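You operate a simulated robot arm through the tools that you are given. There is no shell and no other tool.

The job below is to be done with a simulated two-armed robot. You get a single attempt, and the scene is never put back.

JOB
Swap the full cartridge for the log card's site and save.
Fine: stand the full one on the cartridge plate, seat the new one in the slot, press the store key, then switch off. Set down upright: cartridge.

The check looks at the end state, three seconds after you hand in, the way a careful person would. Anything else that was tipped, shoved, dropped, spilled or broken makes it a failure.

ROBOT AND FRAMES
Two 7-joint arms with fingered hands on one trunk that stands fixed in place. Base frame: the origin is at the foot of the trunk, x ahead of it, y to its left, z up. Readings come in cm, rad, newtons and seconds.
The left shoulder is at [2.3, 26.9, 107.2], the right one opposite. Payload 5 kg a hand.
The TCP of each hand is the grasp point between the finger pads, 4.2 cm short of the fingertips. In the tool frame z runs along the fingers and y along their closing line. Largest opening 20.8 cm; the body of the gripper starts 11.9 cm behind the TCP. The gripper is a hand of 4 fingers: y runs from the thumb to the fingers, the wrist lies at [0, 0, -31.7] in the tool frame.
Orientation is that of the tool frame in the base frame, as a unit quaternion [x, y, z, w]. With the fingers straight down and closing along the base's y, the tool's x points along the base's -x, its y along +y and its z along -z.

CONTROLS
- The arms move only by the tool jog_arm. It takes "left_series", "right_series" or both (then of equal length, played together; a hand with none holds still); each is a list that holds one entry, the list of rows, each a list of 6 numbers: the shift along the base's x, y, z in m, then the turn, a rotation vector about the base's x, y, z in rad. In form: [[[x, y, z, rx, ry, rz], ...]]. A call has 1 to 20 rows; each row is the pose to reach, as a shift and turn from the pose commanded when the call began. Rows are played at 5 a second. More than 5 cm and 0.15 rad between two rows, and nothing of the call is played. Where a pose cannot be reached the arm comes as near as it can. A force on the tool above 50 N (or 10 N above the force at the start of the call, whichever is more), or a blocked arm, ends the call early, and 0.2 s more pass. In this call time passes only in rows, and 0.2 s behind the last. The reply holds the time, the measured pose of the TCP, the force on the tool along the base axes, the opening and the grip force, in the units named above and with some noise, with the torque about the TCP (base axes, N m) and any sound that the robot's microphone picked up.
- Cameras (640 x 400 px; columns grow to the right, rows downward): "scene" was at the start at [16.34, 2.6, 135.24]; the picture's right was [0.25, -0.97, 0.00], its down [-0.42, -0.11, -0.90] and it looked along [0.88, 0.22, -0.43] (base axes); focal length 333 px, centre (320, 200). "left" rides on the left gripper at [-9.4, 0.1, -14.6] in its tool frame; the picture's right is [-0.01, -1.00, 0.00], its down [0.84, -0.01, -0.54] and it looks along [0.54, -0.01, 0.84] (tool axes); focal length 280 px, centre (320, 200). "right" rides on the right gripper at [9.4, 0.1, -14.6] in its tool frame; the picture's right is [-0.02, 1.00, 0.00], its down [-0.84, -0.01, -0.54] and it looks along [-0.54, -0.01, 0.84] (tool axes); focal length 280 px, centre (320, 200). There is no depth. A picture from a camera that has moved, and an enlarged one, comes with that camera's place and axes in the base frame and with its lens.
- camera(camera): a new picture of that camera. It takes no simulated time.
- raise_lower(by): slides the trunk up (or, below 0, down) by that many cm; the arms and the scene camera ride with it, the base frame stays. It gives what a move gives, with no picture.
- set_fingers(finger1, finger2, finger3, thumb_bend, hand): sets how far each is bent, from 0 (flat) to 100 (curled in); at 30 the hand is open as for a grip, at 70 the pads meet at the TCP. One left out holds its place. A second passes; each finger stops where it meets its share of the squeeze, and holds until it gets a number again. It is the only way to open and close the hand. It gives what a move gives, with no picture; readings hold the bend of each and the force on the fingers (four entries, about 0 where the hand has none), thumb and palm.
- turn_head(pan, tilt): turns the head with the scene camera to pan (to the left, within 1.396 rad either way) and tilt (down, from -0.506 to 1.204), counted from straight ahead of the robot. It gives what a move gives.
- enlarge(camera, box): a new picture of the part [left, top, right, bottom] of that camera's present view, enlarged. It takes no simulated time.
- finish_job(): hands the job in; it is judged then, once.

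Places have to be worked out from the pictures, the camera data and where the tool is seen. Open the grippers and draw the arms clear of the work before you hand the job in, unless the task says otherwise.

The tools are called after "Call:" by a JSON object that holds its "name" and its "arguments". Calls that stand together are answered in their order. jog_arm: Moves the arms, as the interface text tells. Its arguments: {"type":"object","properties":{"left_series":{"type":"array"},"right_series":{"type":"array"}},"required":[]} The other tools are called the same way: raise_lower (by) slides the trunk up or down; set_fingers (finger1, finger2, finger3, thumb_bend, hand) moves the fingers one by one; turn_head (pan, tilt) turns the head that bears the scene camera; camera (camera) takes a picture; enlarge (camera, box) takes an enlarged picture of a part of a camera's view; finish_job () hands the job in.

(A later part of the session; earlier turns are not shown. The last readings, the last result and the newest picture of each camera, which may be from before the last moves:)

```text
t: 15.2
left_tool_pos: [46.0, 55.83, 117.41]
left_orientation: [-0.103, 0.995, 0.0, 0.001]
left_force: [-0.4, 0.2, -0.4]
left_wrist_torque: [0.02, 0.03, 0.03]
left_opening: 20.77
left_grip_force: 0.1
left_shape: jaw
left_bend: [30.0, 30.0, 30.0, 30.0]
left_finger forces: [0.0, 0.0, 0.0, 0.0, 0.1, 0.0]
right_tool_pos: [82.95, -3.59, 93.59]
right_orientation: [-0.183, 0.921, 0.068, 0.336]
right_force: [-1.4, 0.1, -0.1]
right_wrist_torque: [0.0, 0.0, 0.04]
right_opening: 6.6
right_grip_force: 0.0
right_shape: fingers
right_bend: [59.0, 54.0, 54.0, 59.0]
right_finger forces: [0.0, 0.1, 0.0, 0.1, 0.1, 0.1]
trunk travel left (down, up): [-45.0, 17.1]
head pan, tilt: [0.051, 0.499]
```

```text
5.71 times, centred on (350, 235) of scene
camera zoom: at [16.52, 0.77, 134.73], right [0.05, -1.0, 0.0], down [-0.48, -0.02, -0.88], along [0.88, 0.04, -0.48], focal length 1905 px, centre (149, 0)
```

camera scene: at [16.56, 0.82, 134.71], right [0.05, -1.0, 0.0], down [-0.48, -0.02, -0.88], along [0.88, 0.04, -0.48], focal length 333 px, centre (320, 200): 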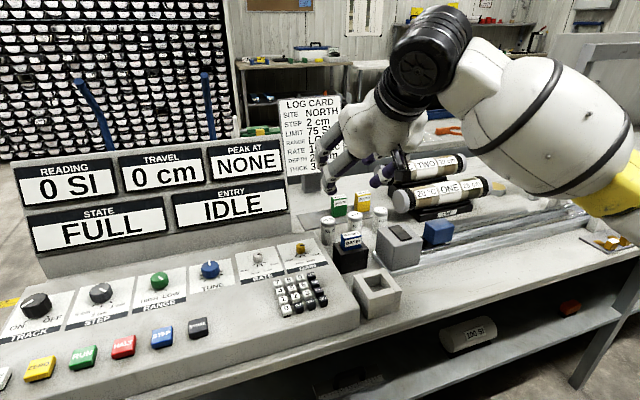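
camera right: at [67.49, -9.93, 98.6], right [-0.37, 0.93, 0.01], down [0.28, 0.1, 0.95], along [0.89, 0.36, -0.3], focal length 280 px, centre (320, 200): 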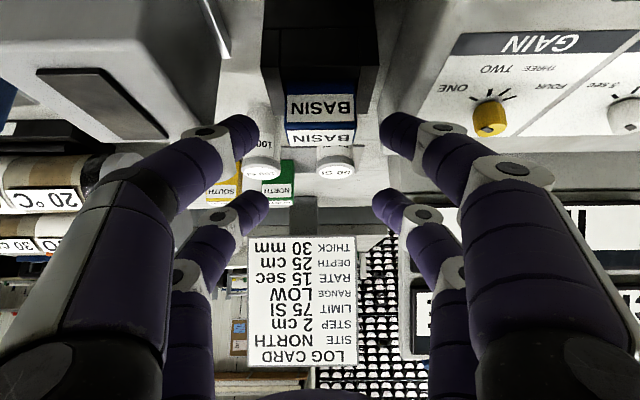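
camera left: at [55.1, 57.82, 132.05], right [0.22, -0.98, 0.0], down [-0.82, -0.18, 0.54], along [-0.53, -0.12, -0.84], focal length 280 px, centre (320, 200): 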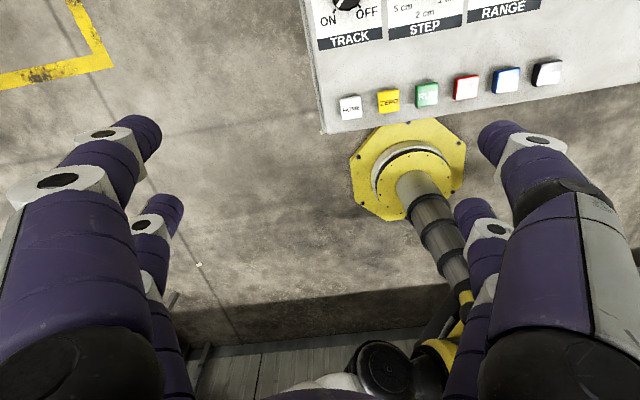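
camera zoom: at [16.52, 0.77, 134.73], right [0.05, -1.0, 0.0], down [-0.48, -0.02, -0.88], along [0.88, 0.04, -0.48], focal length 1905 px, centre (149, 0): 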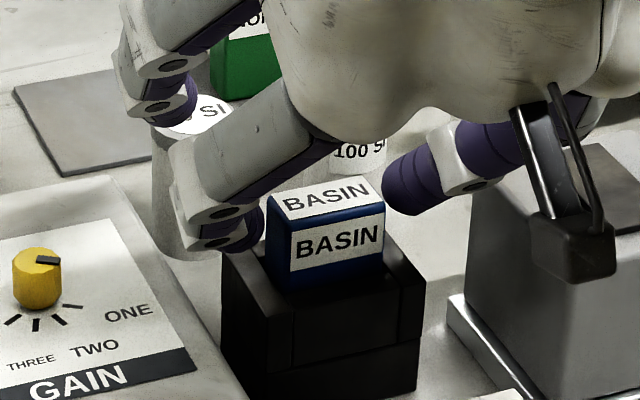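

The tip centres are about level with BASIN's top and 0.6 cm short of its centre. I'll move forward 0.6 cm and down 1.3 cm, watching force.

Call:
{"name": "jog_arm", "arguments": {"right_series": [[[0.0055, 0.0023, 0, 0, 0, 0], [0.0055, 0.0023, -0.005, 0, 0, 0], [0.0055, 0.0023, -0.01, 0, 0, 0], [0.0055, 0.0023, -0.013, 0, 0, 0]]]}}

Call:
{"name": "enlarge", "arguments": {"camera": "right", "box": [220, 60, 420, 200]}}

Call:
{"name": "enlarge", "arguments": {"camera": "scene", "box": [310, 200, 390, 270]}}

```text
t: 16.2
left_tool_pos: [46.07, 55.76, 117.43]
left_orientation: [-0.101, 0.995, 0.0, -0.001]
left_force: [-1.1, -0.3, -0.1]
left_wrist_torque: [0.02, 0.05, -0.02]
left_opening: 20.78
left_grip_force: 0.1
left_shape: jaw
left_bend: [30.0, 30.0, 30.0, 30.0]
left_finger forces: [0.0, 0.0, 0.0, 0.0, 0.0, 0.1]
right_tool_pos: [83.41, -3.36, 92.29]
right_orientation: [-0.183, 0.921, 0.068, 0.336]
right_force: [-0.3, 0.6, 0.9]
right_wrist_torque: [0.0, 0.0, 0.0]
right_opening: 6.61
right_grip_force: 0.0
right_shape: fingers
right_bend: [59.0, 54.0, 54.0, 59.0]
right_finger forces: [0.1, 0.0, 0.1, 0.1, 0.0, 0.1]
trunk travel left (down, up): [-45.0, 17.1]
head pan, tilt: [0.051, 0.499]
```

```text
2.86 times, centred on (320, 130) of right
camera zoom: at [67.97, -9.62, 97.36], right [-0.37, 0.93, 0.01], down [0.28, 0.1, 0.95], along [0.88, 0.36, -0.3], focal length 801 px, centre (320, 400)
```

zoom: 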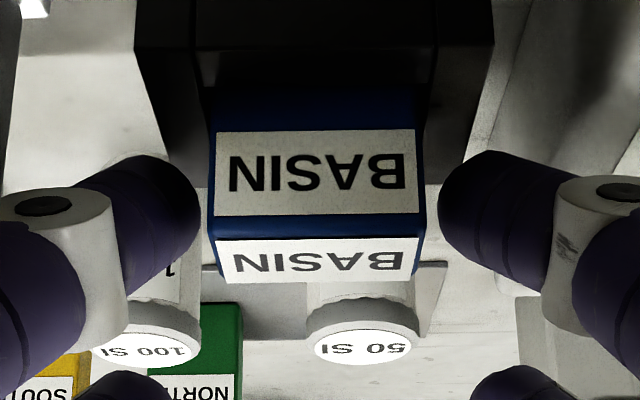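

```text
5.71 times, centred on (350, 235) of scene
camera zoom: at [16.52, 0.77, 134.73], right [0.05, -1.0, 0.0], down [-0.48, -0.02, -0.88], along [0.88, 0.04, -0.48], focal length 1905 px, centre (149, 0)
```

zoom: 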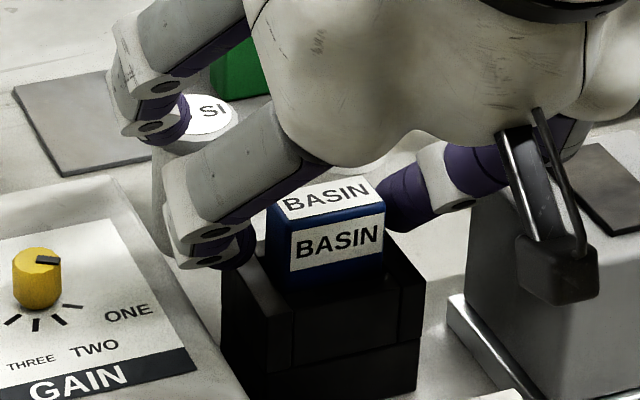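

The tips now flank BASIN evenly with no contact force. I'll close the near pair on it.

Call:
{"name": "set_fingers", "arguments": {"hand": "right", "finger1": 66, "thumb_bend": 66}}

Call:
{"name": "enlarge", "arguments": {"camera": "right", "box": [220, 60, 420, 200]}}

Call:
{"name": "enlarge", "arguments": {"camera": "scene", "box": [310, 200, 390, 270]}}

```text
t: 17.2
left_tool_pos: [46.01, 55.84, 117.42]
left_orientation: [-0.102, 0.995, -0.001, 0.0]
left_force: [1.4, 0.0, 0.5]
left_wrist_torque: [-0.01, 0.0, -0.01]
left_opening: 20.8
left_grip_force: 0.1
left_shape: jaw
left_bend: [30.0, 30.0, 30.0, 30.0]
left_finger forces: [0.0, 0.1, 0.1, 0.0, 0.0, 0.0]
right_tool_pos: [83.41, -3.33, 92.42]
right_orientation: [-0.183, 0.922, 0.067, 0.336]
right_force: [-0.4, 0.2, -0.4]
right_wrist_torque: [-0.03, -0.01, -0.02]
right_opening: 5.12
right_grip_force: 8.1
right_shape: fingers
right_bend: [61.0, 54.0, 54.0, 64.0]
right_finger forces: [8.0, 0.1, 0.0, 0.1, 8.1, 0.0]
trunk travel left (down, up): [-45.0, 17.1]
head pan, tilt: [0.051, 0.499]
```

```text
2.86 times, centred on (320, 130) of right
camera zoom: at [67.97, -9.62, 97.38], right [-0.37, 0.93, 0.01], down [0.28, 0.1, 0.95], along [0.88, 0.36, -0.3], focal length 801 px, centre (320, 400)
```

zoom: 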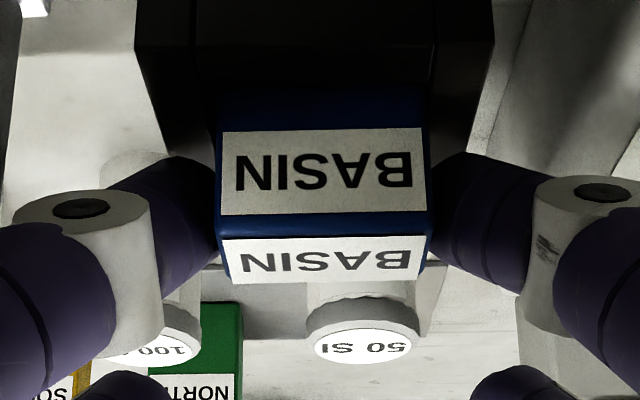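

```text
5.71 times, centred on (350, 235) of scene
camera zoom: at [16.51, 0.77, 134.73], right [0.05, -1.0, 0.0], down [-0.48, -0.02, -0.88], along [0.88, 0.04, -0.48], focal length 1905 px, centre (149, 0)
```

zoom: 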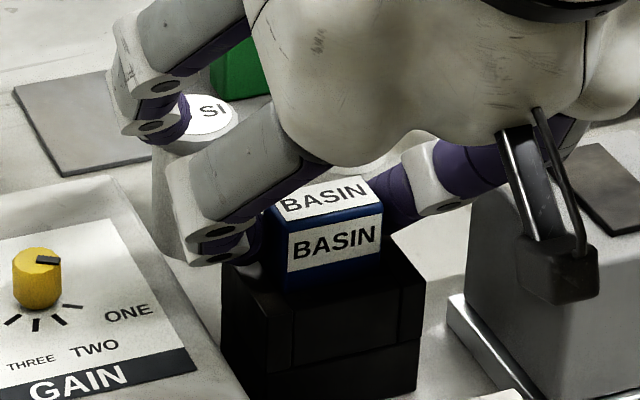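

Grip force is 8 N with an opening of 5.1 cm. I'll lift straight up slowly.

Call:
{"name": "jog_arm", "arguments": {"right_series": [[[0, 0, 0.008, 0, 0, 0], [0, 0, 0.016, 0, 0, 0], [0, 0, 0.024, 0, 0, 0], [0, 0, 0.034, 0, 0, 0], [0, 0, 0.046, 0, 0, 0], [0, 0, 0.06, 0, 0, 0], [0, 0, 0.075, 0, 0, 0], [0, 0, 0.09, 0, 0, 0], [0, 0, 0.105, 0, 0, 0], [0, 0, 0.12, 0, 0, 0]]]}}

Call:
{"name": "camera", "arguments": {"camera": "right"}}

Call:
{"name": "enlarge", "arguments": {"camera": "scene", "box": [270, 130, 450, 290]}}

```text
t: 19.4
left_tool_pos: [46.02, 55.83, 117.44]
left_orientation: [-0.103, 0.995, 0.0, 0.0]
left_force: [-0.2, -0.5, -0.2]
left_wrist_torque: [-0.02, -0.04, 0.03]
left_opening: 20.75
left_grip_force: 0.0
left_shape: jaw
left_bend: [30.0, 30.0, 30.0, 30.0]
left_finger forces: [0.0, 0.0, 0.0, 0.1, 0.1, 0.0]
right_tool_pos: [83.42, -3.28, 104.34]
right_orientation: [-0.183, 0.922, 0.068, 0.336]
right_force: [0.2, 0.1, -0.6]
right_wrist_torque: [0.01, -0.02, -0.02]
right_opening: 5.16
right_grip_force: 7.8
right_shape: fingers
right_bend: [61.0, 54.0, 54.0, 64.0]
right_finger forces: [8.1, 0.0, 0.0, 0.0, 8.0, 0.1]
trunk travel left (down, up): [-45.0, 17.1]
head pan, tilt: [0.051, 0.499]
```

```text
taken
camera right: at [67.94, -9.6, 109.24], right [-0.37, 0.93, 0.01], down [0.28, 0.1, 0.95], along [0.88, 0.36, -0.3], focal length 280 px, centre (320, 200)
```

right: 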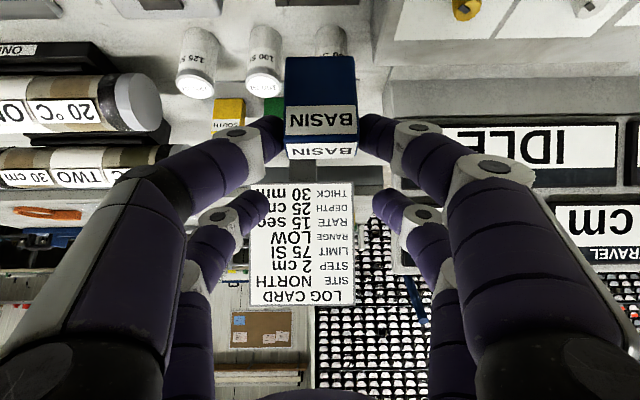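

```text
2.50 times, centred on (360, 210) of scene
camera zoom: at [16.48, 0.78, 134.73], right [0.05, -1.0, 0.0], down [-0.48, -0.02, -0.88], along [0.88, 0.04, -0.48], focal length 834 px, centre (220, 175)
```

zoom: 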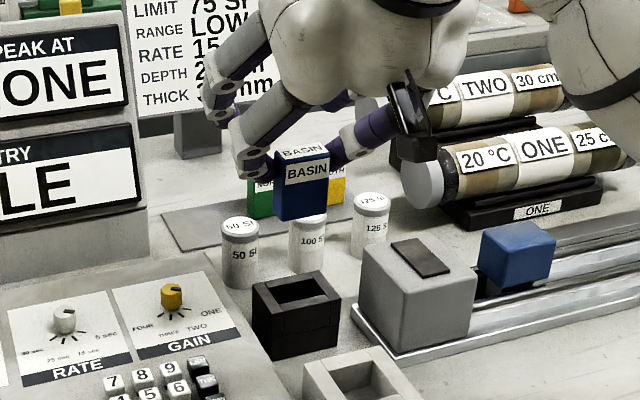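

BASIN is held upright. Before moving it to the plate I need to know where the display panel's right end is relative to the hand, so I'll enlarge both views.

Call:
{"name": "enlarge", "arguments": {"camera": "right", "box": [340, 60, 640, 270]}}

Call:
{"name": "enlarge", "arguments": {"camera": "scene", "box": [180, 80, 360, 270]}}

Call:
{"name": "camera", "arguments": {"camera": "left"}}

```text
1.90 times, centred on (490, 165) of right
camera zoom: at [67.94, -9.6, 109.24], right [-0.37, 0.93, 0.01], down [0.28, 0.1, 0.95], along [0.88, 0.36, -0.3], focal length 534 px, centre (-4, 267)
```

zoom: 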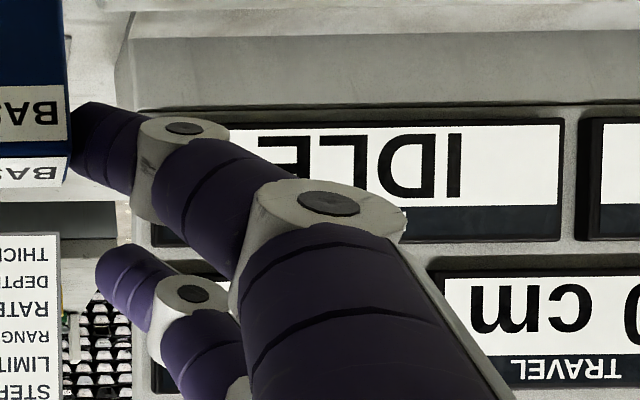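

```text
2.11 times, centred on (270, 175) of scene
camera zoom: at [16.48, 0.78, 134.73], right [0.05, -1.0, 0.0], down [-0.48, -0.02, -0.88], along [0.88, 0.04, -0.48], focal length 702 px, centre (425, 253)
```

zoom: 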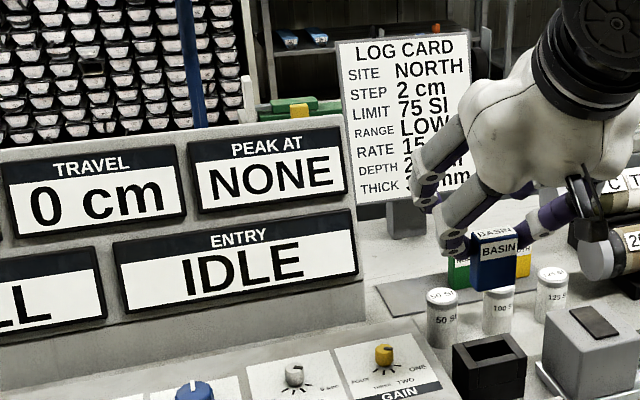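

```text
taken
camera left: at [55.12, 57.85, 132.0], right [0.22, -0.98, 0.0], down [-0.82, -0.18, 0.54], along [-0.53, -0.12, -0.84], focal length 280 px, centre (320, 200)
```

left: 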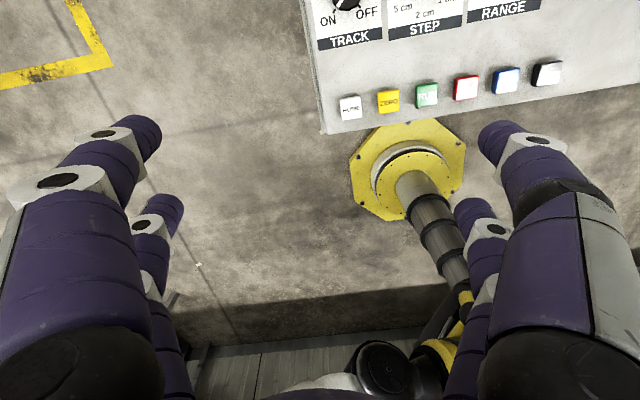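

The display panel's right end sits near L≈-24.5 at the depth of the plate, so clearance on the left is limited. I'll tuck finger2 inward and carry BASIN forward at this height, with a small extra yaw to keep the hand clear.

Call:
{"name": "set_fingers", "arguments": {"hand": "right", "finger2": 68}}

Call:
{"name": "jog_arm", "arguments": {"right_series": [[[0.02, 0.0085, 0, 0, 0, 0.015], [0.05, 0.0205, 0, 0, 0, 0.03], [0.08, 0.033, 0, 0, 0, 0.05], [0.11, 0.0455, 0, 0, 0, 0.07], [0.14, 0.0575, 0, 0, 0, 0.09]]]}}

Call:
{"name": "camera", "arguments": {"camera": "right"}}

Call:
{"name": "enlarge", "arguments": {"camera": "scene", "box": [230, 80, 440, 270]}}

```text
t: 20.4
left_tool_pos: [46.08, 55.74, 117.44]
left_orientation: [-0.103, 0.995, 0.0, 0.0]
left_force: [0.3, 0.1, 0.4]
left_wrist_torque: [0.02, 0.01, 0.01]
left_opening: 20.81
left_grip_force: 0.1
left_shape: jaw
left_bend: [30.0, 30.0, 30.0, 30.0]
left_finger forces: [0.0, 0.0, 0.1, 0.0, 0.1, 0.1]
right_tool_pos: [83.45, -3.39, 104.16]
right_orientation: [-0.184, 0.921, 0.067, 0.336]
right_force: [0.2, -0.6, -0.5]
right_wrist_torque: [0.01, -0.02, -0.02]
right_opening: 5.18
right_grip_force: 8.3
right_shape: fingers
right_bend: [61.0, 68.0, 54.0, 64.0]
right_finger forces: [8.0, 0.1, 0.0, 0.1, 8.0, 0.1]
trunk travel left (down, up): [-45.0, 17.1]
head pan, tilt: [0.051, 0.499]
```

```text
t: 21.6
left_tool_pos: [45.93, 55.78, 117.46]
left_orientation: [-0.101, 0.995, -0.001, 0.001]
left_force: [0.2, 0.4, 0.7]
left_wrist_torque: [-0.01, -0.01, 0.02]
left_opening: 20.81
left_grip_force: 0.1
left_shape: jaw
left_bend: [30.0, 30.0, 30.0, 30.0]
left_finger forces: [0.0, 0.0, 0.1, 0.1, 0.1, 0.0]
right_tool_pos: [97.56, 2.34, 104.25]
right_orientation: [-0.225, 0.912, 0.082, 0.333]
right_force: [-0.6, -0.8, -1.2]
right_wrist_torque: [-0.01, 0.02, -0.01]
right_opening: 5.19
right_grip_force: 8.4
right_shape: fingers
right_bend: [61.0, 68.0, 54.0, 64.0]
right_finger forces: [8.0, 0.0, 0.1, 0.0, 8.0, 0.1]
trunk travel left (down, up): [-45.0, 17.1]
head pan, tilt: [0.051, 0.499]
```

```text
taken
camera right: at [82.66, -5.37, 109.27], right [-0.46, 0.89, 0.01], down [0.27, 0.13, 0.95], along [0.85, 0.44, -0.3], focal length 280 px, centre (320, 200)
```

right: 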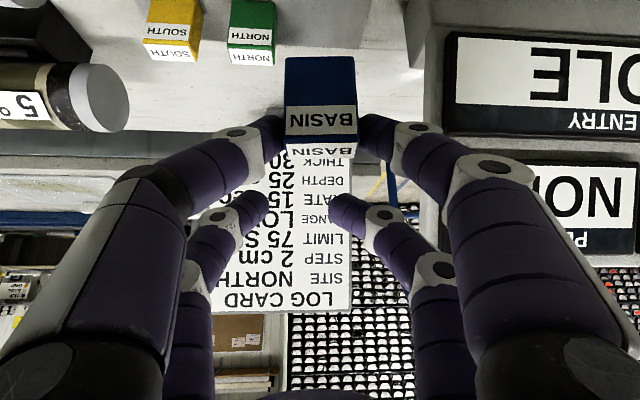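

```text
2.11 times, centred on (335, 175) of scene
camera zoom: at [16.51, 0.79, 134.72], right [0.05, -1.0, 0.0], down [-0.48, -0.02, -0.88], along [0.88, 0.04, -0.48], focal length 702 px, centre (288, 253)
```

zoom: 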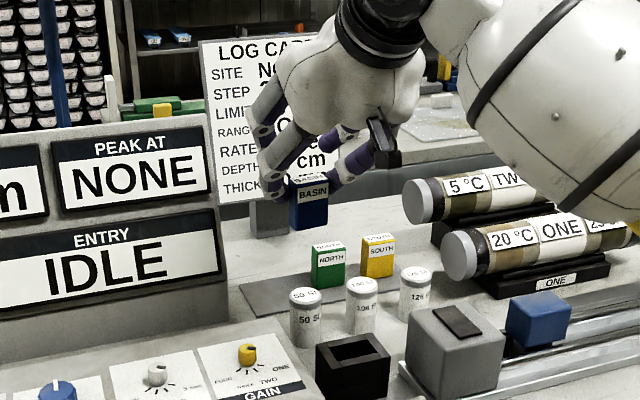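

BASIN is still steady in the grip, and I place the panel corner at about F=92.4, L=-24.4. I'll finish the transit to above the free plate place, then start lowering.

Call:
{"name": "jog_arm", "arguments": {"right_series": [[[0.021, 0.0171, -0.01, 0, 0, 0.025], [0.0421, 0.0343, -0.02, 0, 0, 0.05], [0.0421, 0.0343, -0.05, 0, 0, 0.05], [0.0421, 0.0343, -0.08, 0, 0, 0.05], [0.0421, 0.0343, -0.1, 0, 0, 0.05]]]}}

Call:
{"name": "camera", "arguments": {"camera": "right"}}

Call:
{"name": "enlarge", "arguments": {"camera": "scene", "box": [230, 120, 440, 270]}}

```text
t: 22.8
left_tool_pos: [46.07, 55.69, 117.46]
left_orientation: [-0.102, 0.995, 0.0, 0.0]
left_force: [0.4, -0.2, 0.3]
left_wrist_torque: [0.0, 0.11, -0.01]
left_opening: 20.82
left_grip_force: 0.0
left_shape: jaw
left_bend: [30.0, 30.0, 30.0, 30.0]
left_finger forces: [0.0, 0.0, 0.0, 0.0, 0.1, 0.0]
right_tool_pos: [101.7, 5.88, 94.14]
right_orientation: [-0.247, 0.906, 0.092, 0.331]
right_force: [0.3, -0.5, -0.1]
right_wrist_torque: [0.0, 0.08, 0.04]
right_opening: 5.14
right_grip_force: 7.9
right_shape: fingers
right_bend: [61.0, 68.0, 54.0, 64.0]
right_finger forces: [8.0, 0.0, 0.1, 0.1, 7.9, 0.0]
trunk travel left (down, up): [-45.0, 17.1]
head pan, tilt: [0.051, 0.499]
```

```text
taken
camera right: at [87.22, -2.54, 99.2], right [-0.5, 0.87, 0.01], down [0.26, 0.14, 0.95], along [0.83, 0.48, -0.3], focal length 280 px, centre (320, 200)
```

right: 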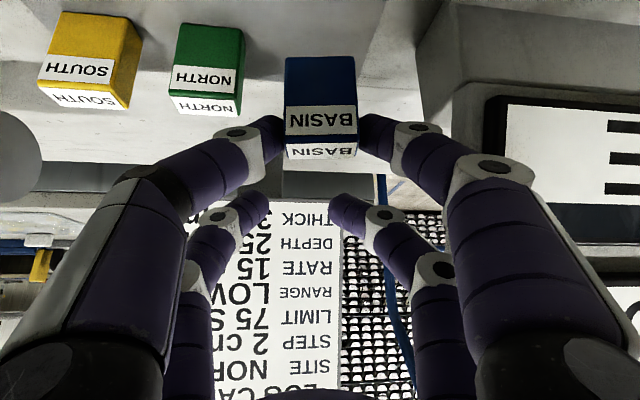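

```text
2.67 times, centred on (335, 195) of scene
camera zoom: at [16.56, 0.75, 134.71], right [0.05, -1.0, 0.0], down [-0.48, -0.02, -0.88], along [0.88, 0.04, -0.48], focal length 889 px, centre (280, 213)
```

zoom: 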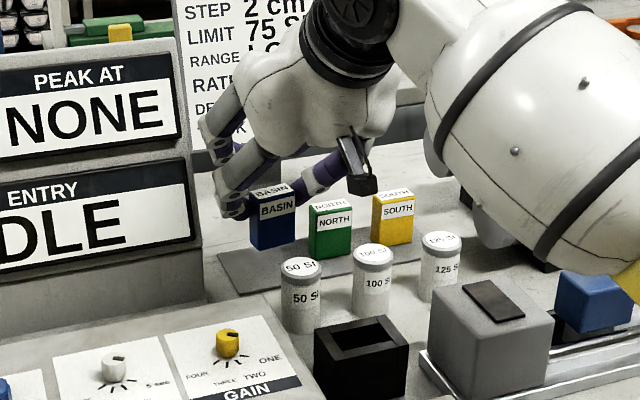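

BASIN would land only about 0.6 cm behind the plate's front edge. I'll shift it 1.3 cm further back and 0.5 cm right, away from the panel, and lower 2.5 cm.

Call:
{"name": "jog_arm", "arguments": {"right_series": [[[0.007, 0.0, 0, 0, 0, 0], [0.0139, 0.0003, 0, 0, 0, 0], [0.0139, 0.0003, -0.0125, 0, 0, 0], [0.0139, 0.0003, -0.025, 0, 0, 0]]]}}

Call:
{"name": "camera", "arguments": {"camera": "right"}}

Call:
{"name": "enlarge", "arguments": {"camera": "scene", "box": [270, 150, 390, 250]}}

```text
t: 23.8
left_tool_pos: [46.05, 55.74, 117.39]
left_orientation: [-0.102, 0.995, 0.0, 0.0]
left_force: [1.5, -1.6, -0.1]
left_wrist_torque: [0.03, 0.04, 0.01]
left_opening: 20.78
left_grip_force: 0.0
left_shape: jaw
left_bend: [30.0, 30.0, 30.0, 30.0]
left_finger forces: [0.0, 0.0, 0.0, 0.0, 0.0, 0.0]
right_tool_pos: [102.93, 5.84, 91.81]
right_orientation: [-0.247, 0.906, 0.092, 0.331]
right_force: [0.3, 0.1, -0.2]
right_wrist_torque: [-0.02, 0.02, -0.01]
right_opening: 5.15
right_grip_force: 7.5
right_shape: fingers
right_bend: [61.0, 68.0, 54.0, 64.0]
right_finger forces: [8.0, 0.0, 0.1, 0.0, 8.0, 0.0]
trunk travel left (down, up): [-45.0, 17.1]
head pan, tilt: [0.051, 0.499]
```

```text
taken
camera right: at [88.5, -2.47, 96.85], right [-0.5, 0.87, 0.01], down [0.26, 0.14, 0.95], along [0.83, 0.48, -0.3], focal length 280 px, centre (320, 200)
```

right: 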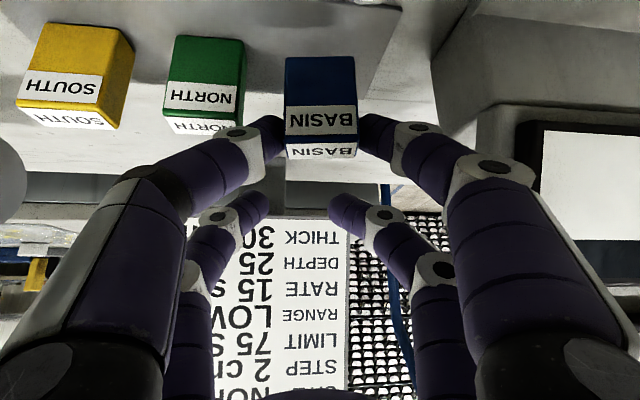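

```text
4.00 times, centred on (330, 200) of scene
camera zoom: at [16.54, 0.77, 134.72], right [0.05, -1.0, 0.0], down [-0.48, -0.02, -0.88], along [0.88, 0.04, -0.48], focal length 1334 px, centre (280, 200)
```

zoom: 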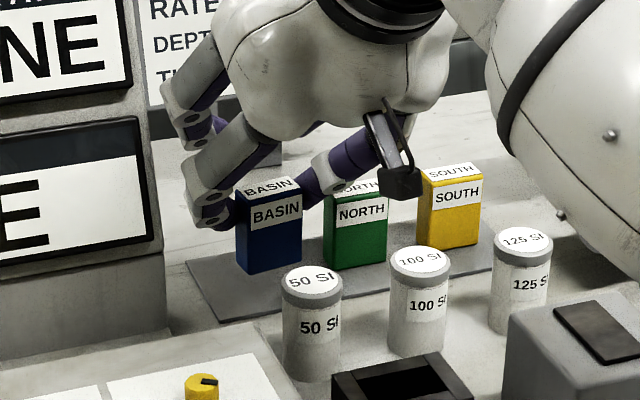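

Re-measuring, the gap between BASIN and NORTH is about 2.8 cm, and the thumb needs about 2.7 cm there. I'll shift BASIN 0.5 cm left and slightly nearer, lower another 1 cm, and check again.

Call:
{"name": "jog_arm", "arguments": {"right_series": [[[-0.0025, 0.0018, 0, 0, 0, 0], [-0.0047, 0.0035, 0, 0, 0, 0], [-0.0047, 0.0035, -0.006, 0, 0, 0], [-0.0047, 0.0035, -0.011, 0, 0, 0]]]}}

Call:
{"name": "enlarge", "arguments": {"camera": "right", "box": [140, 0, 460, 200]}}

Call:
{"name": "enlarge", "arguments": {"camera": "scene", "box": [290, 160, 390, 240]}}

```text
t: 24.8
left_tool_pos: [45.91, 55.81, 117.43]
left_orientation: [-0.102, 0.995, 0.0, 0.001]
left_force: [-0.7, 0.2, -0.2]
left_wrist_torque: [-0.02, -0.01, 0.01]
left_opening: 20.76
left_grip_force: 0.0
left_shape: jaw
left_bend: [30.0, 30.0, 30.0, 30.0]
left_finger forces: [0.1, 0.0, 0.0, 0.0, 0.0, 0.0]
right_tool_pos: [102.39, 6.37, 90.81]
right_orientation: [-0.246, 0.907, 0.091, 0.331]
right_force: [0.0, -0.1, 0.1]
right_wrist_torque: [-0.01, -0.02, 0.01]
right_opening: 5.16
right_grip_force: 7.9
right_shape: fingers
right_bend: [61.0, 68.0, 54.0, 64.0]
right_finger forces: [8.0, 0.1, 0.0, 0.1, 8.0, 0.0]
trunk travel left (down, up): [-45.0, 17.1]
head pan, tilt: [0.051, 0.499]
```

```text
2.00 times, centred on (300, 100) of right
camera zoom: at [88.05, -2.17, 95.74], right [-0.5, 0.87, 0.01], down [0.26, 0.14, 0.95], along [0.83, 0.48, -0.3], focal length 561 px, centre (360, 400)
```

zoom: 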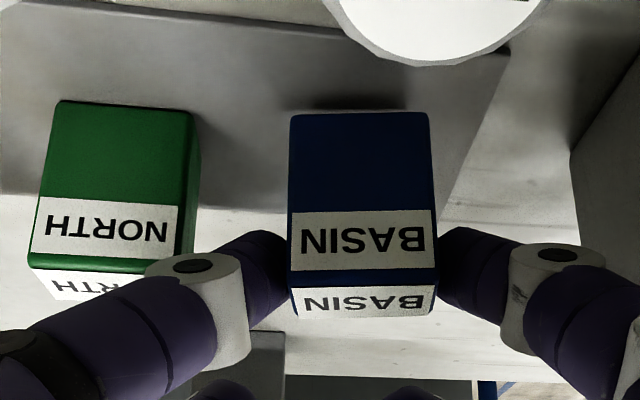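

```text
5.00 times, centred on (340, 200) of scene
camera zoom: at [16.52, 0.77, 134.73], right [0.05, -1.0, 0.0], down [-0.48, -0.02, -0.88], along [0.88, 0.04, -0.48], focal length 1667 px, centre (220, 200)
```

zoom: 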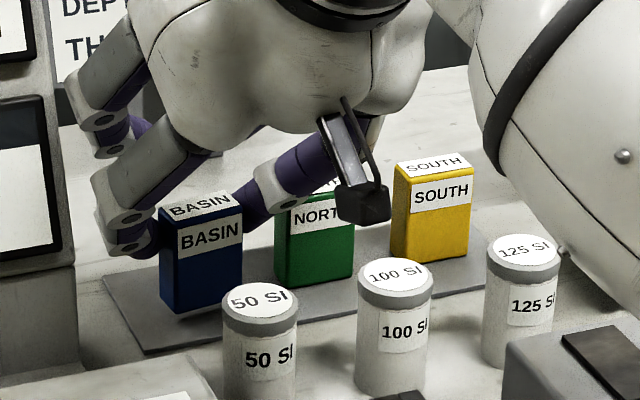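

BASIN is just above the plate, on it in plan view, and clear of NORTH and the panel. I'll lower in small steps and read the force.

Call:
{"name": "jog_arm", "arguments": {"right_series": [[[0, 0, -0.003, 0, 0, 0], [0, 0, -0.006, 0, 0, 0]]]}}

Call:
{"name": "enlarge", "arguments": {"camera": "scene", "box": [290, 170, 370, 240]}}

```text
t: 25.4
left_tool_pos: [45.93, 55.76, 117.36]
left_orientation: [-0.102, 0.995, 0.0, -0.001]
left_force: [-0.1, 0.4, 0.3]
left_wrist_torque: [0.01, 0.0, 0.0]
left_opening: 20.8
left_grip_force: 0.2
left_shape: jaw
left_bend: [30.0, 30.0, 30.0, 30.0]
left_finger forces: [0.0, 0.1, 0.0, 0.1, 0.0, 0.0]
right_tool_pos: [102.5, 6.24, 90.14]
right_orientation: [-0.247, 0.906, 0.092, 0.33]
right_force: [0.0, -0.2, -0.9]
right_wrist_torque: [0.02, 0.03, 0.03]
right_opening: 5.16
right_grip_force: 8.1
right_shape: fingers
right_bend: [61.0, 68.0, 54.0, 64.0]
right_finger forces: [8.1, 0.0, 0.0, 0.1, 8.0, 0.1]
trunk travel left (down, up): [-45.0, 17.1]
head pan, tilt: [0.051, 0.499]
```

```text
5.71 times, centred on (330, 205) of scene
camera zoom: at [16.51, 0.77, 134.73], right [0.05, -1.0, 0.0], down [-0.48, -0.02, -0.88], along [0.88, 0.04, -0.48], focal length 1905 px, centre (263, 171)
```

zoom: 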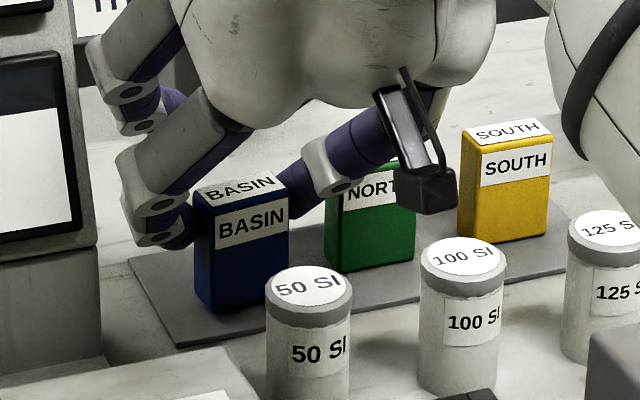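

There's no contact yet. I'll continue down in 2 mm steps.

Call:
{"name": "jog_arm", "arguments": {"right_series": [[[0, 0, -0.002, 0, 0, 0], [0, 0, -0.003, 0, 0, 0]]]}}

Call:
{"name": "enlarge", "arguments": {"camera": "right", "box": [140, 0, 460, 200]}}

```text
t: 26.0
left_tool_pos: [46.09, 55.64, 117.38]
left_orientation: [-0.102, 0.995, 0.001, 0.0]
left_force: [0.3, 0.3, 0.4]
left_wrist_torque: [-0.02, -0.03, -0.02]
left_opening: 20.81
left_grip_force: 0.0
left_shape: jaw
left_bend: [30.0, 30.0, 30.0, 30.0]
left_finger forces: [0.0, 0.0, 0.1, 0.0, 0.0, 0.1]
right_tool_pos: [102.4, 6.28, 89.9]
right_orientation: [-0.246, 0.907, 0.09, 0.33]
right_force: [-0.2, -0.3, -1.2]
right_wrist_torque: [-0.01, 0.01, 0.04]
right_opening: 5.14
right_grip_force: 8.3
right_shape: fingers
right_bend: [61.0, 68.0, 54.0, 64.0]
right_finger forces: [8.0, 0.1, 0.0, 0.0, 8.0, 0.0]
trunk travel left (down, up): [-45.0, 17.1]
head pan, tilt: [0.051, 0.499]
```

```text
2.00 times, centred on (300, 100) of right
camera zoom: at [88.02, -2.14, 94.82], right [-0.5, 0.87, 0.01], down [0.26, 0.14, 0.95], along [0.83, 0.48, -0.3], focal length 561 px, centre (360, 400)
```

zoom: 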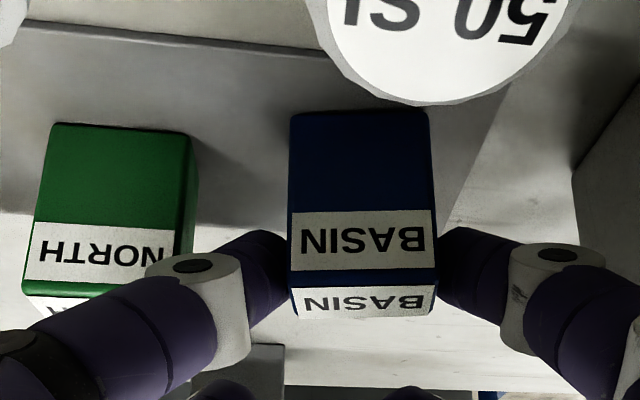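

The force is still near zero. I'll go down another 2–4 mm, checking the reading.

Call:
{"name": "jog_arm", "arguments": {"right_series": [[[0, 0, -0.001, 0, 0, 0], [0, 0, -0.002, 0, 0, 0]]]}}

Call:
{"name": "jog_arm", "arguments": {"right_series": [[[0, 0, -0.001, 0, 0, 0], [0, 0, -0.002, 0, 0, 0]]]}}

Call:
{"name": "enlarge", "arguments": {"camera": "scene", "box": [290, 170, 370, 240]}}

```text
t: 26.6
left_tool_pos: [46.03, 55.69, 117.52]
left_orientation: [-0.102, 0.995, 0.0, -0.001]
left_force: [-0.1, -0.4, 0.9]
left_wrist_torque: [0.01, -0.03, -0.02]
left_opening: 20.8
left_grip_force: 0.1
left_shape: jaw
left_bend: [30.0, 30.0, 30.0, 30.0]
left_finger forces: [0.0, 0.0, 0.0, 0.1, 0.0, 0.1]
right_tool_pos: [102.57, 6.35, 89.71]
right_orientation: [-0.247, 0.906, 0.091, 0.332]
right_force: [0.5, -0.1, 0.7]
right_wrist_torque: [0.02, 0.01, 0.02]
right_opening: 5.16
right_grip_force: 8.0
right_shape: fingers
right_bend: [61.0, 68.0, 54.0, 64.0]
right_finger forces: [7.9, 0.1, 0.0, 0.1, 8.4, 0.1]
trunk travel left (down, up): [-45.0, 17.1]
head pan, tilt: [0.051, 0.499]
```

```text
t: 27.2
left_tool_pos: [45.93, 55.64, 117.49]
left_orientation: [-0.102, 0.995, 0.0, 0.0]
left_force: [-0.3, 0.1, -0.2]
left_wrist_torque: [0.01, 0.01, 0.0]
left_opening: 20.8
left_grip_force: 0.1
left_shape: jaw
left_bend: [30.0, 30.0, 30.0, 30.0]
left_finger forces: [0.0, 0.0, 0.0, 0.0, 0.0, 0.0]
right_tool_pos: [102.42, 6.3, 89.55]
right_orientation: [-0.246, 0.907, 0.091, 0.331]
right_force: [2.5, -0.1, 8.6]
right_wrist_torque: [0.09, -0.06, -0.06]
right_opening: 5.15
right_grip_force: 8.8
right_shape: fingers
right_bend: [61.0, 68.0, 54.0, 64.0]
right_finger forces: [8.3, 0.0, 0.0, 0.0, 9.3, 0.0]
trunk travel left (down, up): [-45.0, 17.1]
head pan, tilt: [0.051, 0.499]
```

```text
5.71 times, centred on (330, 205) of scene
camera zoom: at [16.46, 0.77, 134.74], right [0.05, -1.0, 0.0], down [-0.48, -0.02, -0.88], along [0.88, 0.04, -0.48], focal length 1905 px, centre (263, 171)
```

zoom: 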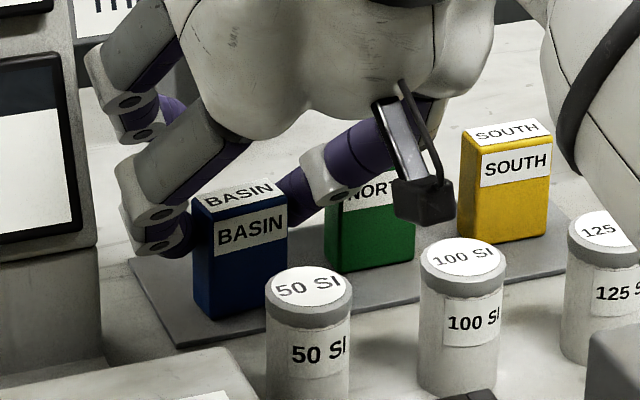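

It's touching down at 8.6 N, with BASIN upright and fully on the plate. I'll ease off 1 mm, then open the pinch just slightly so the thumb doesn't swing into NORTH.

Call:
{"name": "jog_arm", "arguments": {"right_series": [[[0, 0, 0.001, 0, 0, 0]]]}}

Call:
{"name": "set_fingers", "arguments": {"hand": "right", "finger1": 58.5, "thumb_bend": 62.3}}

Call:
{"name": "enlarge", "arguments": {"camera": "right", "box": [140, 0, 460, 200]}}

Call:
{"name": "enlarge", "arguments": {"camera": "scene", "box": [290, 170, 370, 240]}}

```text
t: 27.6
left_tool_pos: [46.03, 55.76, 117.47]
left_orientation: [-0.102, 0.995, 0.0, 0.0]
left_force: [0.8, 0.8, -0.1]
left_wrist_torque: [0.01, 0.02, 0.0]
left_opening: 20.79
left_grip_force: 0.0
left_shape: jaw
left_bend: [30.0, 30.0, 30.0, 30.0]
left_finger forces: [0.1, 0.1, 0.1, 0.1, 0.0, 0.0]
right_tool_pos: [102.5, 6.34, 89.62]
right_orientation: [-0.247, 0.906, 0.091, 0.331]
right_force: [2.6, 1.1, 8.0]
right_wrist_torque: [0.09, -0.13, -0.03]
right_opening: 5.12
right_grip_force: 8.4
right_shape: fingers
right_bend: [61.0, 68.0, 54.0, 64.0]
right_finger forces: [8.2, 0.1, 0.0, 0.0, 9.3, 0.0]
trunk travel left (down, up): [-45.0, 17.1]
head pan, tilt: [0.051, 0.499]
```

```text
t: 28.6
left_tool_pos: [46.06, 55.9, 117.39]
left_orientation: [-0.102, 0.995, 0.0, -0.001]
left_force: [0.5, -0.4, -1.4]
left_wrist_torque: [-0.03, 0.02, 0.01]
left_opening: 20.8
left_grip_force: 0.0
left_shape: jaw
left_bend: [30.0, 30.0, 30.0, 30.0]
left_finger forces: [0.0, 0.1, 0.1, 0.0, 0.0, 0.1]
right_tool_pos: [102.41, 6.36, 89.53]
right_orientation: [-0.247, 0.906, 0.091, 0.331]
right_force: [-0.6, 0.3, -0.7]
right_wrist_torque: [-0.02, -0.02, -0.03]
right_opening: 6.02
right_grip_force: 0.1
right_shape: fingers
right_bend: [58.0, 68.0, 54.0, 62.0]
right_finger forces: [0.0, 0.0, 0.0, 0.0, 0.0, 0.1]
trunk travel left (down, up): [-45.0, 17.1]
head pan, tilt: [0.051, 0.499]
```

```text
2.00 times, centred on (300, 100) of right
camera zoom: at [88.03, -2.12, 94.52], right [-0.5, 0.87, 0.01], down [0.26, 0.14, 0.95], along [0.83, 0.48, -0.3], focal length 561 px, centre (360, 400)
```

zoom: 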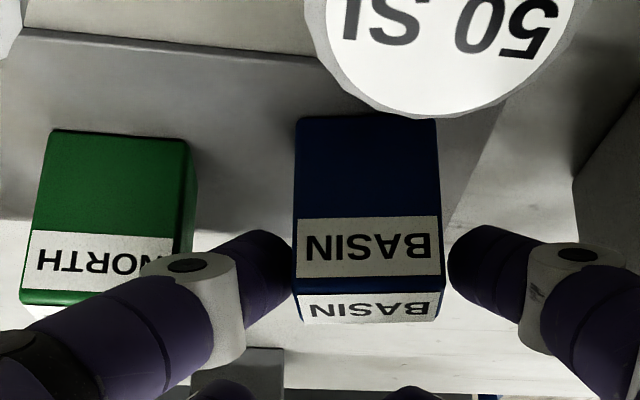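

```text
5.71 times, centred on (330, 205) of scene
camera zoom: at [16.51, 0.77, 134.72], right [0.05, -1.0, 0.0], down [-0.48, -0.02, -0.88], along [0.88, 0.04, -0.48], focal length 1905 px, centre (263, 171)
```

zoom: 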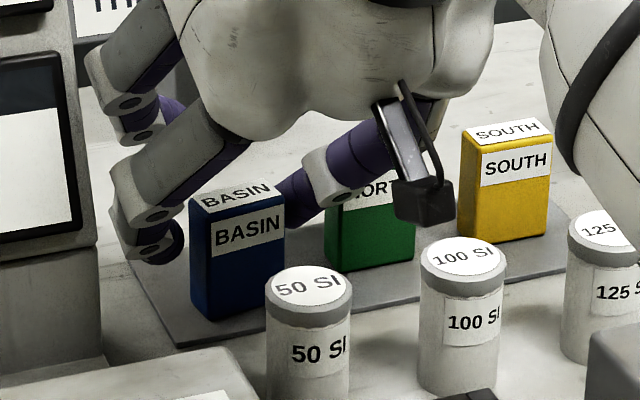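

BASIN is released and standing. The thumb is nearly touching it, so I'll shift the hand 2 mm right to even the gaps and then lift straight up.

Call:
{"name": "jog_arm", "arguments": {"right_series": [[[0.0008, -0.0019, 0, 0, 0, 0], [0.0008, -0.0019, 0.01, 0, 0, 0], [0.0008, -0.0019, 0.025, 0, 0, 0], [0.0008, -0.0019, 0.045, 0, 0, 0], [0.0008, -0.0019, 0.07, 0, 0, 0], [0.0008, -0.0019, 0.1, 0, 0, 0]]]}}

Call:
{"name": "camera", "arguments": {"camera": "right"}}

Call:
{"name": "enlarge", "arguments": {"camera": "scene", "box": [280, 160, 400, 250]}}

```text
t: 30.0
left_tool_pos: [45.96, 55.79, 117.46]
left_orientation: [-0.102, 0.995, -0.001, 0.0]
left_force: [-1.1, 0.0, 0.7]
left_wrist_torque: [-0.03, -0.12, 0.01]
left_opening: 20.77
left_grip_force: 0.2
left_shape: jaw
left_bend: [30.0, 30.0, 30.0, 30.0]
left_finger forces: [0.1, 0.0, 0.0, 0.1, 0.0, 0.0]
right_tool_pos: [102.62, 6.09, 99.56]
right_orientation: [-0.246, 0.906, 0.092, 0.331]
right_force: [-0.4, 0.1, 0.0]
right_wrist_torque: [-0.01, -0.07, -0.01]
right_opening: 6.01
right_grip_force: 0.1
right_shape: fingers
right_bend: [58.0, 68.0, 54.0, 62.0]
right_finger forces: [0.1, 0.0, 0.0, 0.1, 0.1, 0.1]
trunk travel left (down, up): [-45.0, 17.1]
head pan, tilt: [0.051, 0.499]
```

```text
taken
camera right: at [88.17, -2.25, 104.61], right [-0.5, 0.87, 0.01], down [0.26, 0.14, 0.95], along [0.83, 0.48, -0.3], focal length 280 px, centre (320, 200)
```

right: 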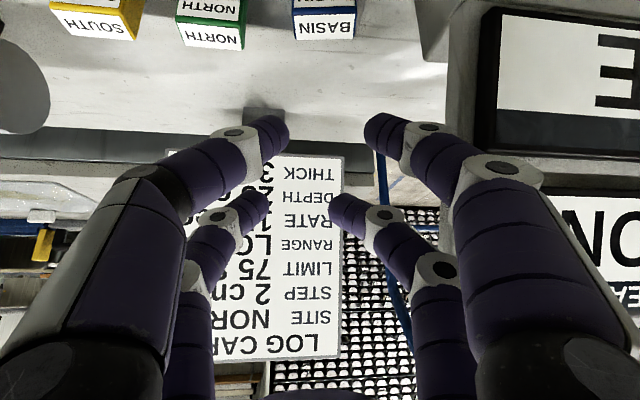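

```text
4.44 times, centred on (340, 205) of scene
camera zoom: at [16.45, 0.78, 134.75], right [0.05, -1.0, 0.0], down [-0.48, -0.02, -0.88], along [0.88, 0.04, -0.48], focal length 1482 px, centre (231, 178)
```

zoom: 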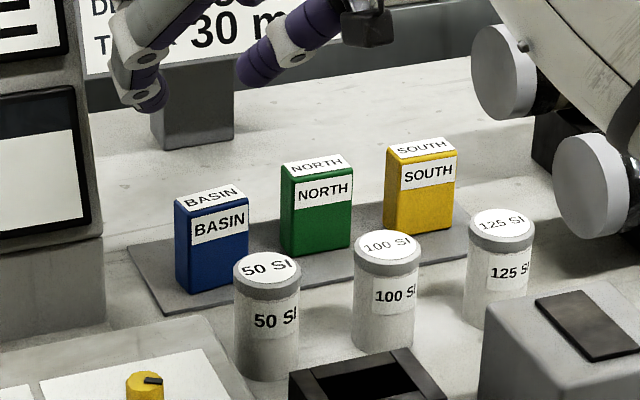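

BASIN stands upright on the plate, clear of NORTH. Next I'll bring the hand over NORTH, undoing the extra yaw and setting a symmetric narrow opening.

Call:
{"name": "jog_arm", "arguments": {"right_series": [[[0.014, -0.022, 0, 0, 0, -0.045], [0.028, -0.044, 0, 0, 0, -0.09], [0.0426, -0.0668, 0, 0, 0, -0.14]]]}}

Call:
{"name": "set_fingers", "arguments": {"hand": "right", "finger1": 59.3, "thumb_bend": 59.3, "finger2": 59, "finger3": 59}}

Call:
{"name": "camera", "arguments": {"camera": "right"}}

Call:
{"name": "enlarge", "arguments": {"camera": "scene", "box": [280, 130, 420, 250]}}

```text
t: 30.8
left_tool_pos: [46.02, 55.78, 117.4]
left_orientation: [-0.102, 0.995, 0.0, 0.001]
left_force: [-0.1, -0.6, -0.8]
left_wrist_torque: [0.05, 0.04, -0.02]
left_opening: 20.78
left_grip_force: 0.1
left_shape: jaw
left_bend: [30.0, 30.0, 30.0, 30.0]
left_finger forces: [0.1, 0.0, 0.1, 0.1, 0.0, 0.0]
right_tool_pos: [106.89, -0.64, 99.46]
right_orientation: [-0.182, 0.921, 0.069, 0.336]
right_force: [0.3, 0.4, 0.6]
right_wrist_torque: [-0.01, -0.03, -0.01]
right_opening: 6.0
right_grip_force: 0.1
right_shape: fingers
right_bend: [58.0, 68.0, 54.0, 62.0]
right_finger forces: [0.0, 0.0, 0.0, 0.0, 0.1, 0.1]
trunk travel left (down, up): [-45.0, 17.1]
head pan, tilt: [0.051, 0.499]
```

```text
t: 31.8
left_tool_pos: [45.98, 55.78, 117.39]
left_orientation: [-0.101, 0.995, 0.0, 0.0]
left_force: [0.4, 0.9, -0.1]
left_wrist_torque: [0.03, 0.01, -0.01]
left_opening: 20.78
left_grip_force: 0.0
left_shape: jaw
left_bend: [30.0, 30.0, 30.0, 30.0]
left_finger forces: [0.1, 0.0, 0.0, 0.0, 0.0, 0.0]
right_tool_pos: [106.82, -0.45, 99.43]
right_orientation: [-0.182, 0.922, 0.067, 0.336]
right_force: [-0.8, 0.4, -0.6]
right_wrist_torque: [-0.01, -0.02, -0.04]
right_opening: 6.57
right_grip_force: 0.0
right_shape: fingers
right_bend: [59.0, 59.0, 59.0, 59.0]
right_finger forces: [0.1, 0.1, 0.0, 0.0, 0.0, 0.1]
trunk travel left (down, up): [-45.0, 17.1]
head pan, tilt: [0.051, 0.499]
```

```text
taken
camera right: at [91.36, -6.82, 104.48], right [-0.37, 0.93, 0.01], down [0.28, 0.1, 0.95], along [0.88, 0.36, -0.3], focal length 280 px, centre (320, 200)
```

right: 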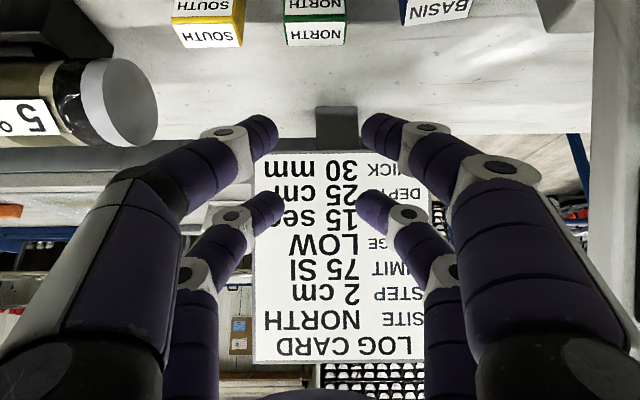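

```text
3.33 times, centred on (350, 190) of scene
camera zoom: at [16.51, 0.77, 134.73], right [0.05, -1.0, 0.0], down [-0.48, -0.02, -0.88], along [0.88, 0.04, -0.48], focal length 1111 px, centre (220, 233)
```

zoom: 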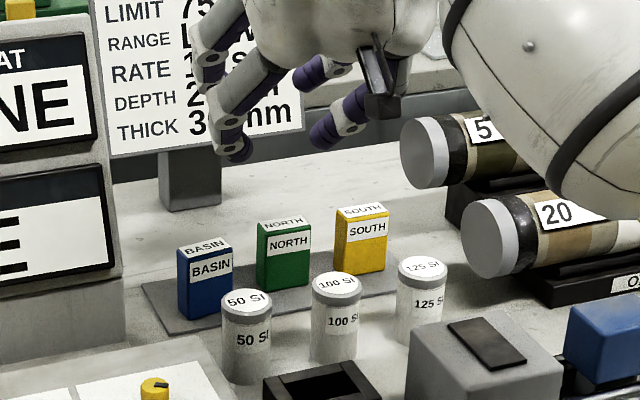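

NORTH's centre is about 0.3 cm right of and 0.35 cm beyond the pinch centre. I'll correct that and lower 6 cm, staying above its top.

Call:
{"name": "jog_arm", "arguments": {"right_series": [[[0.0044, -0.0015, -0.02, 0, 0, 0], [0.0044, -0.0015, -0.04, 0, 0, 0], [0.0044, -0.0015, -0.06, 0, 0, 0]]]}}

Call:
{"name": "enlarge", "arguments": {"camera": "right", "box": [160, 0, 480, 200]}}

Call:
{"name": "enlarge", "arguments": {"camera": "scene", "box": [290, 160, 390, 240]}}

```text
t: 32.6
left_tool_pos: [46.15, 55.58, 117.36]
left_orientation: [-0.102, 0.995, 0.0, 0.0]
left_force: [1.0, 0.1, -0.4]
left_wrist_torque: [-0.01, 0.05, 0.02]
left_opening: 20.81
left_grip_force: 0.1
left_shape: jaw
left_bend: [30.0, 30.0, 30.0, 30.0]
left_finger forces: [0.0, 0.0, 0.1, 0.0, 0.0, 0.0]
right_tool_pos: [107.16, -0.64, 93.4]
right_orientation: [-0.184, 0.921, 0.07, 0.336]
right_force: [0.5, -0.9, 0.4]
right_wrist_torque: [0.02, 0.02, 0.02]
right_opening: 6.61
right_grip_force: 0.1
right_shape: fingers
right_bend: [59.0, 59.0, 59.0, 59.0]
right_finger forces: [0.0, 0.0, 0.1, 0.0, 0.1, 0.0]
trunk travel left (down, up): [-45.0, 17.1]
head pan, tilt: [0.051, 0.499]
```

```text
2.00 times, centred on (320, 100) of right
camera zoom: at [91.75, -6.97, 98.41], right [-0.37, 0.93, 0.01], down [0.28, 0.1, 0.95], along [0.88, 0.36, -0.3], focal length 561 px, centre (320, 400)
```

zoom: 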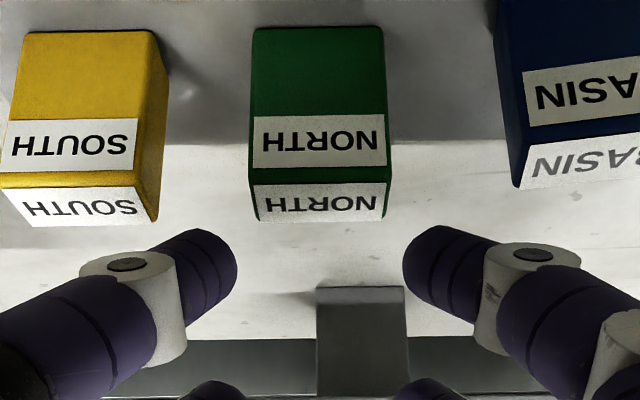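

```text
5.00 times, centred on (340, 200) of scene
camera zoom: at [16.55, 0.76, 134.71], right [0.05, -1.0, 0.0], down [-0.48, -0.02, -0.88], along [0.88, 0.04, -0.48], focal length 1667 px, centre (220, 200)
```

zoom: 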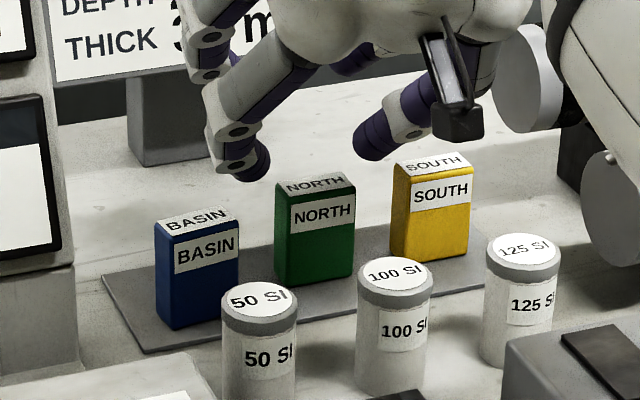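

NORTH is centred between the tips. I'll bias 2 mm left for SOUTH clearance and lower 2.3 cm.

Call:
{"name": "jog_arm", "arguments": {"right_series": [[[-0.0008, 0.0018, -0.008, 0, 0, 0], [-0.0008, 0.0018, -0.016, 0, 0, 0], [-0.0008, 0.0018, -0.023, 0, 0, 0]]]}}

Call:
{"name": "enlarge", "arguments": {"camera": "right", "box": [160, 0, 480, 200]}}

Call:
{"name": "enlarge", "arguments": {"camera": "scene", "box": [300, 165, 380, 235]}}

```text
t: 33.4
left_tool_pos: [46.01, 55.79, 117.44]
left_orientation: [-0.102, 0.995, 0.0, -0.001]
left_force: [0.7, 0.1, -0.8]
left_wrist_torque: [0.01, 0.02, -0.01]
left_opening: 20.8
left_grip_force: 0.1
left_shape: jaw
left_bend: [30.0, 30.0, 30.0, 30.0]
left_finger forces: [0.0, 0.0, 0.0, 0.0, 0.0, 0.0]
right_tool_pos: [107.09, -0.41, 91.12]
right_orientation: [-0.184, 0.921, 0.068, 0.337]
right_force: [0.2, 1.3, 0.1]
right_wrist_torque: [0.02, 0.04, 0.03]
right_opening: 6.56
right_grip_force: 0.0
right_shape: fingers
right_bend: [59.0, 59.0, 59.0, 59.0]
right_finger forces: [0.0, 0.1, 0.1, 0.0, 0.1, 0.1]
trunk travel left (down, up): [-45.0, 17.1]
head pan, tilt: [0.051, 0.499]
```

```text
2.00 times, centred on (320, 100) of right
camera zoom: at [91.75, -6.85, 96.15], right [-0.37, 0.93, 0.01], down [0.28, 0.1, 0.95], along [0.88, 0.36, -0.3], focal length 561 px, centre (320, 400)
```

zoom: 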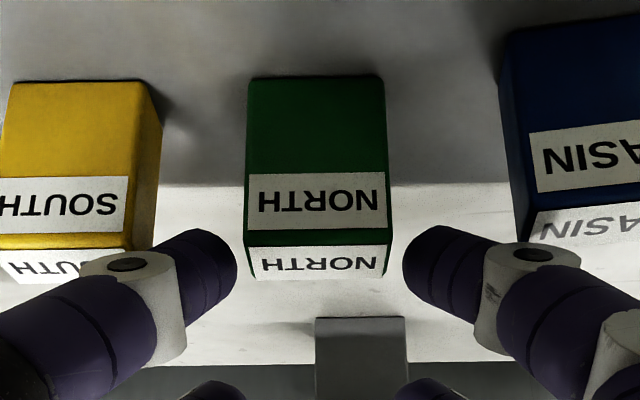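

```text
5.71 times, centred on (340, 200) of scene
camera zoom: at [16.52, 0.76, 134.72], right [0.05, -1.0, 0.0], down [-0.48, -0.02, -0.88], along [0.88, 0.04, -0.48], focal length 1905 px, centre (206, 200)
```

zoom: 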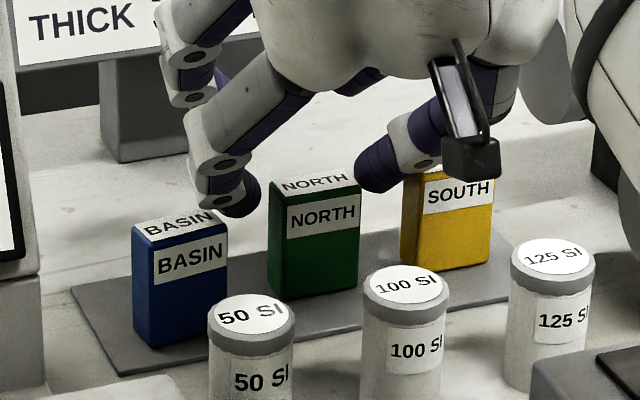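

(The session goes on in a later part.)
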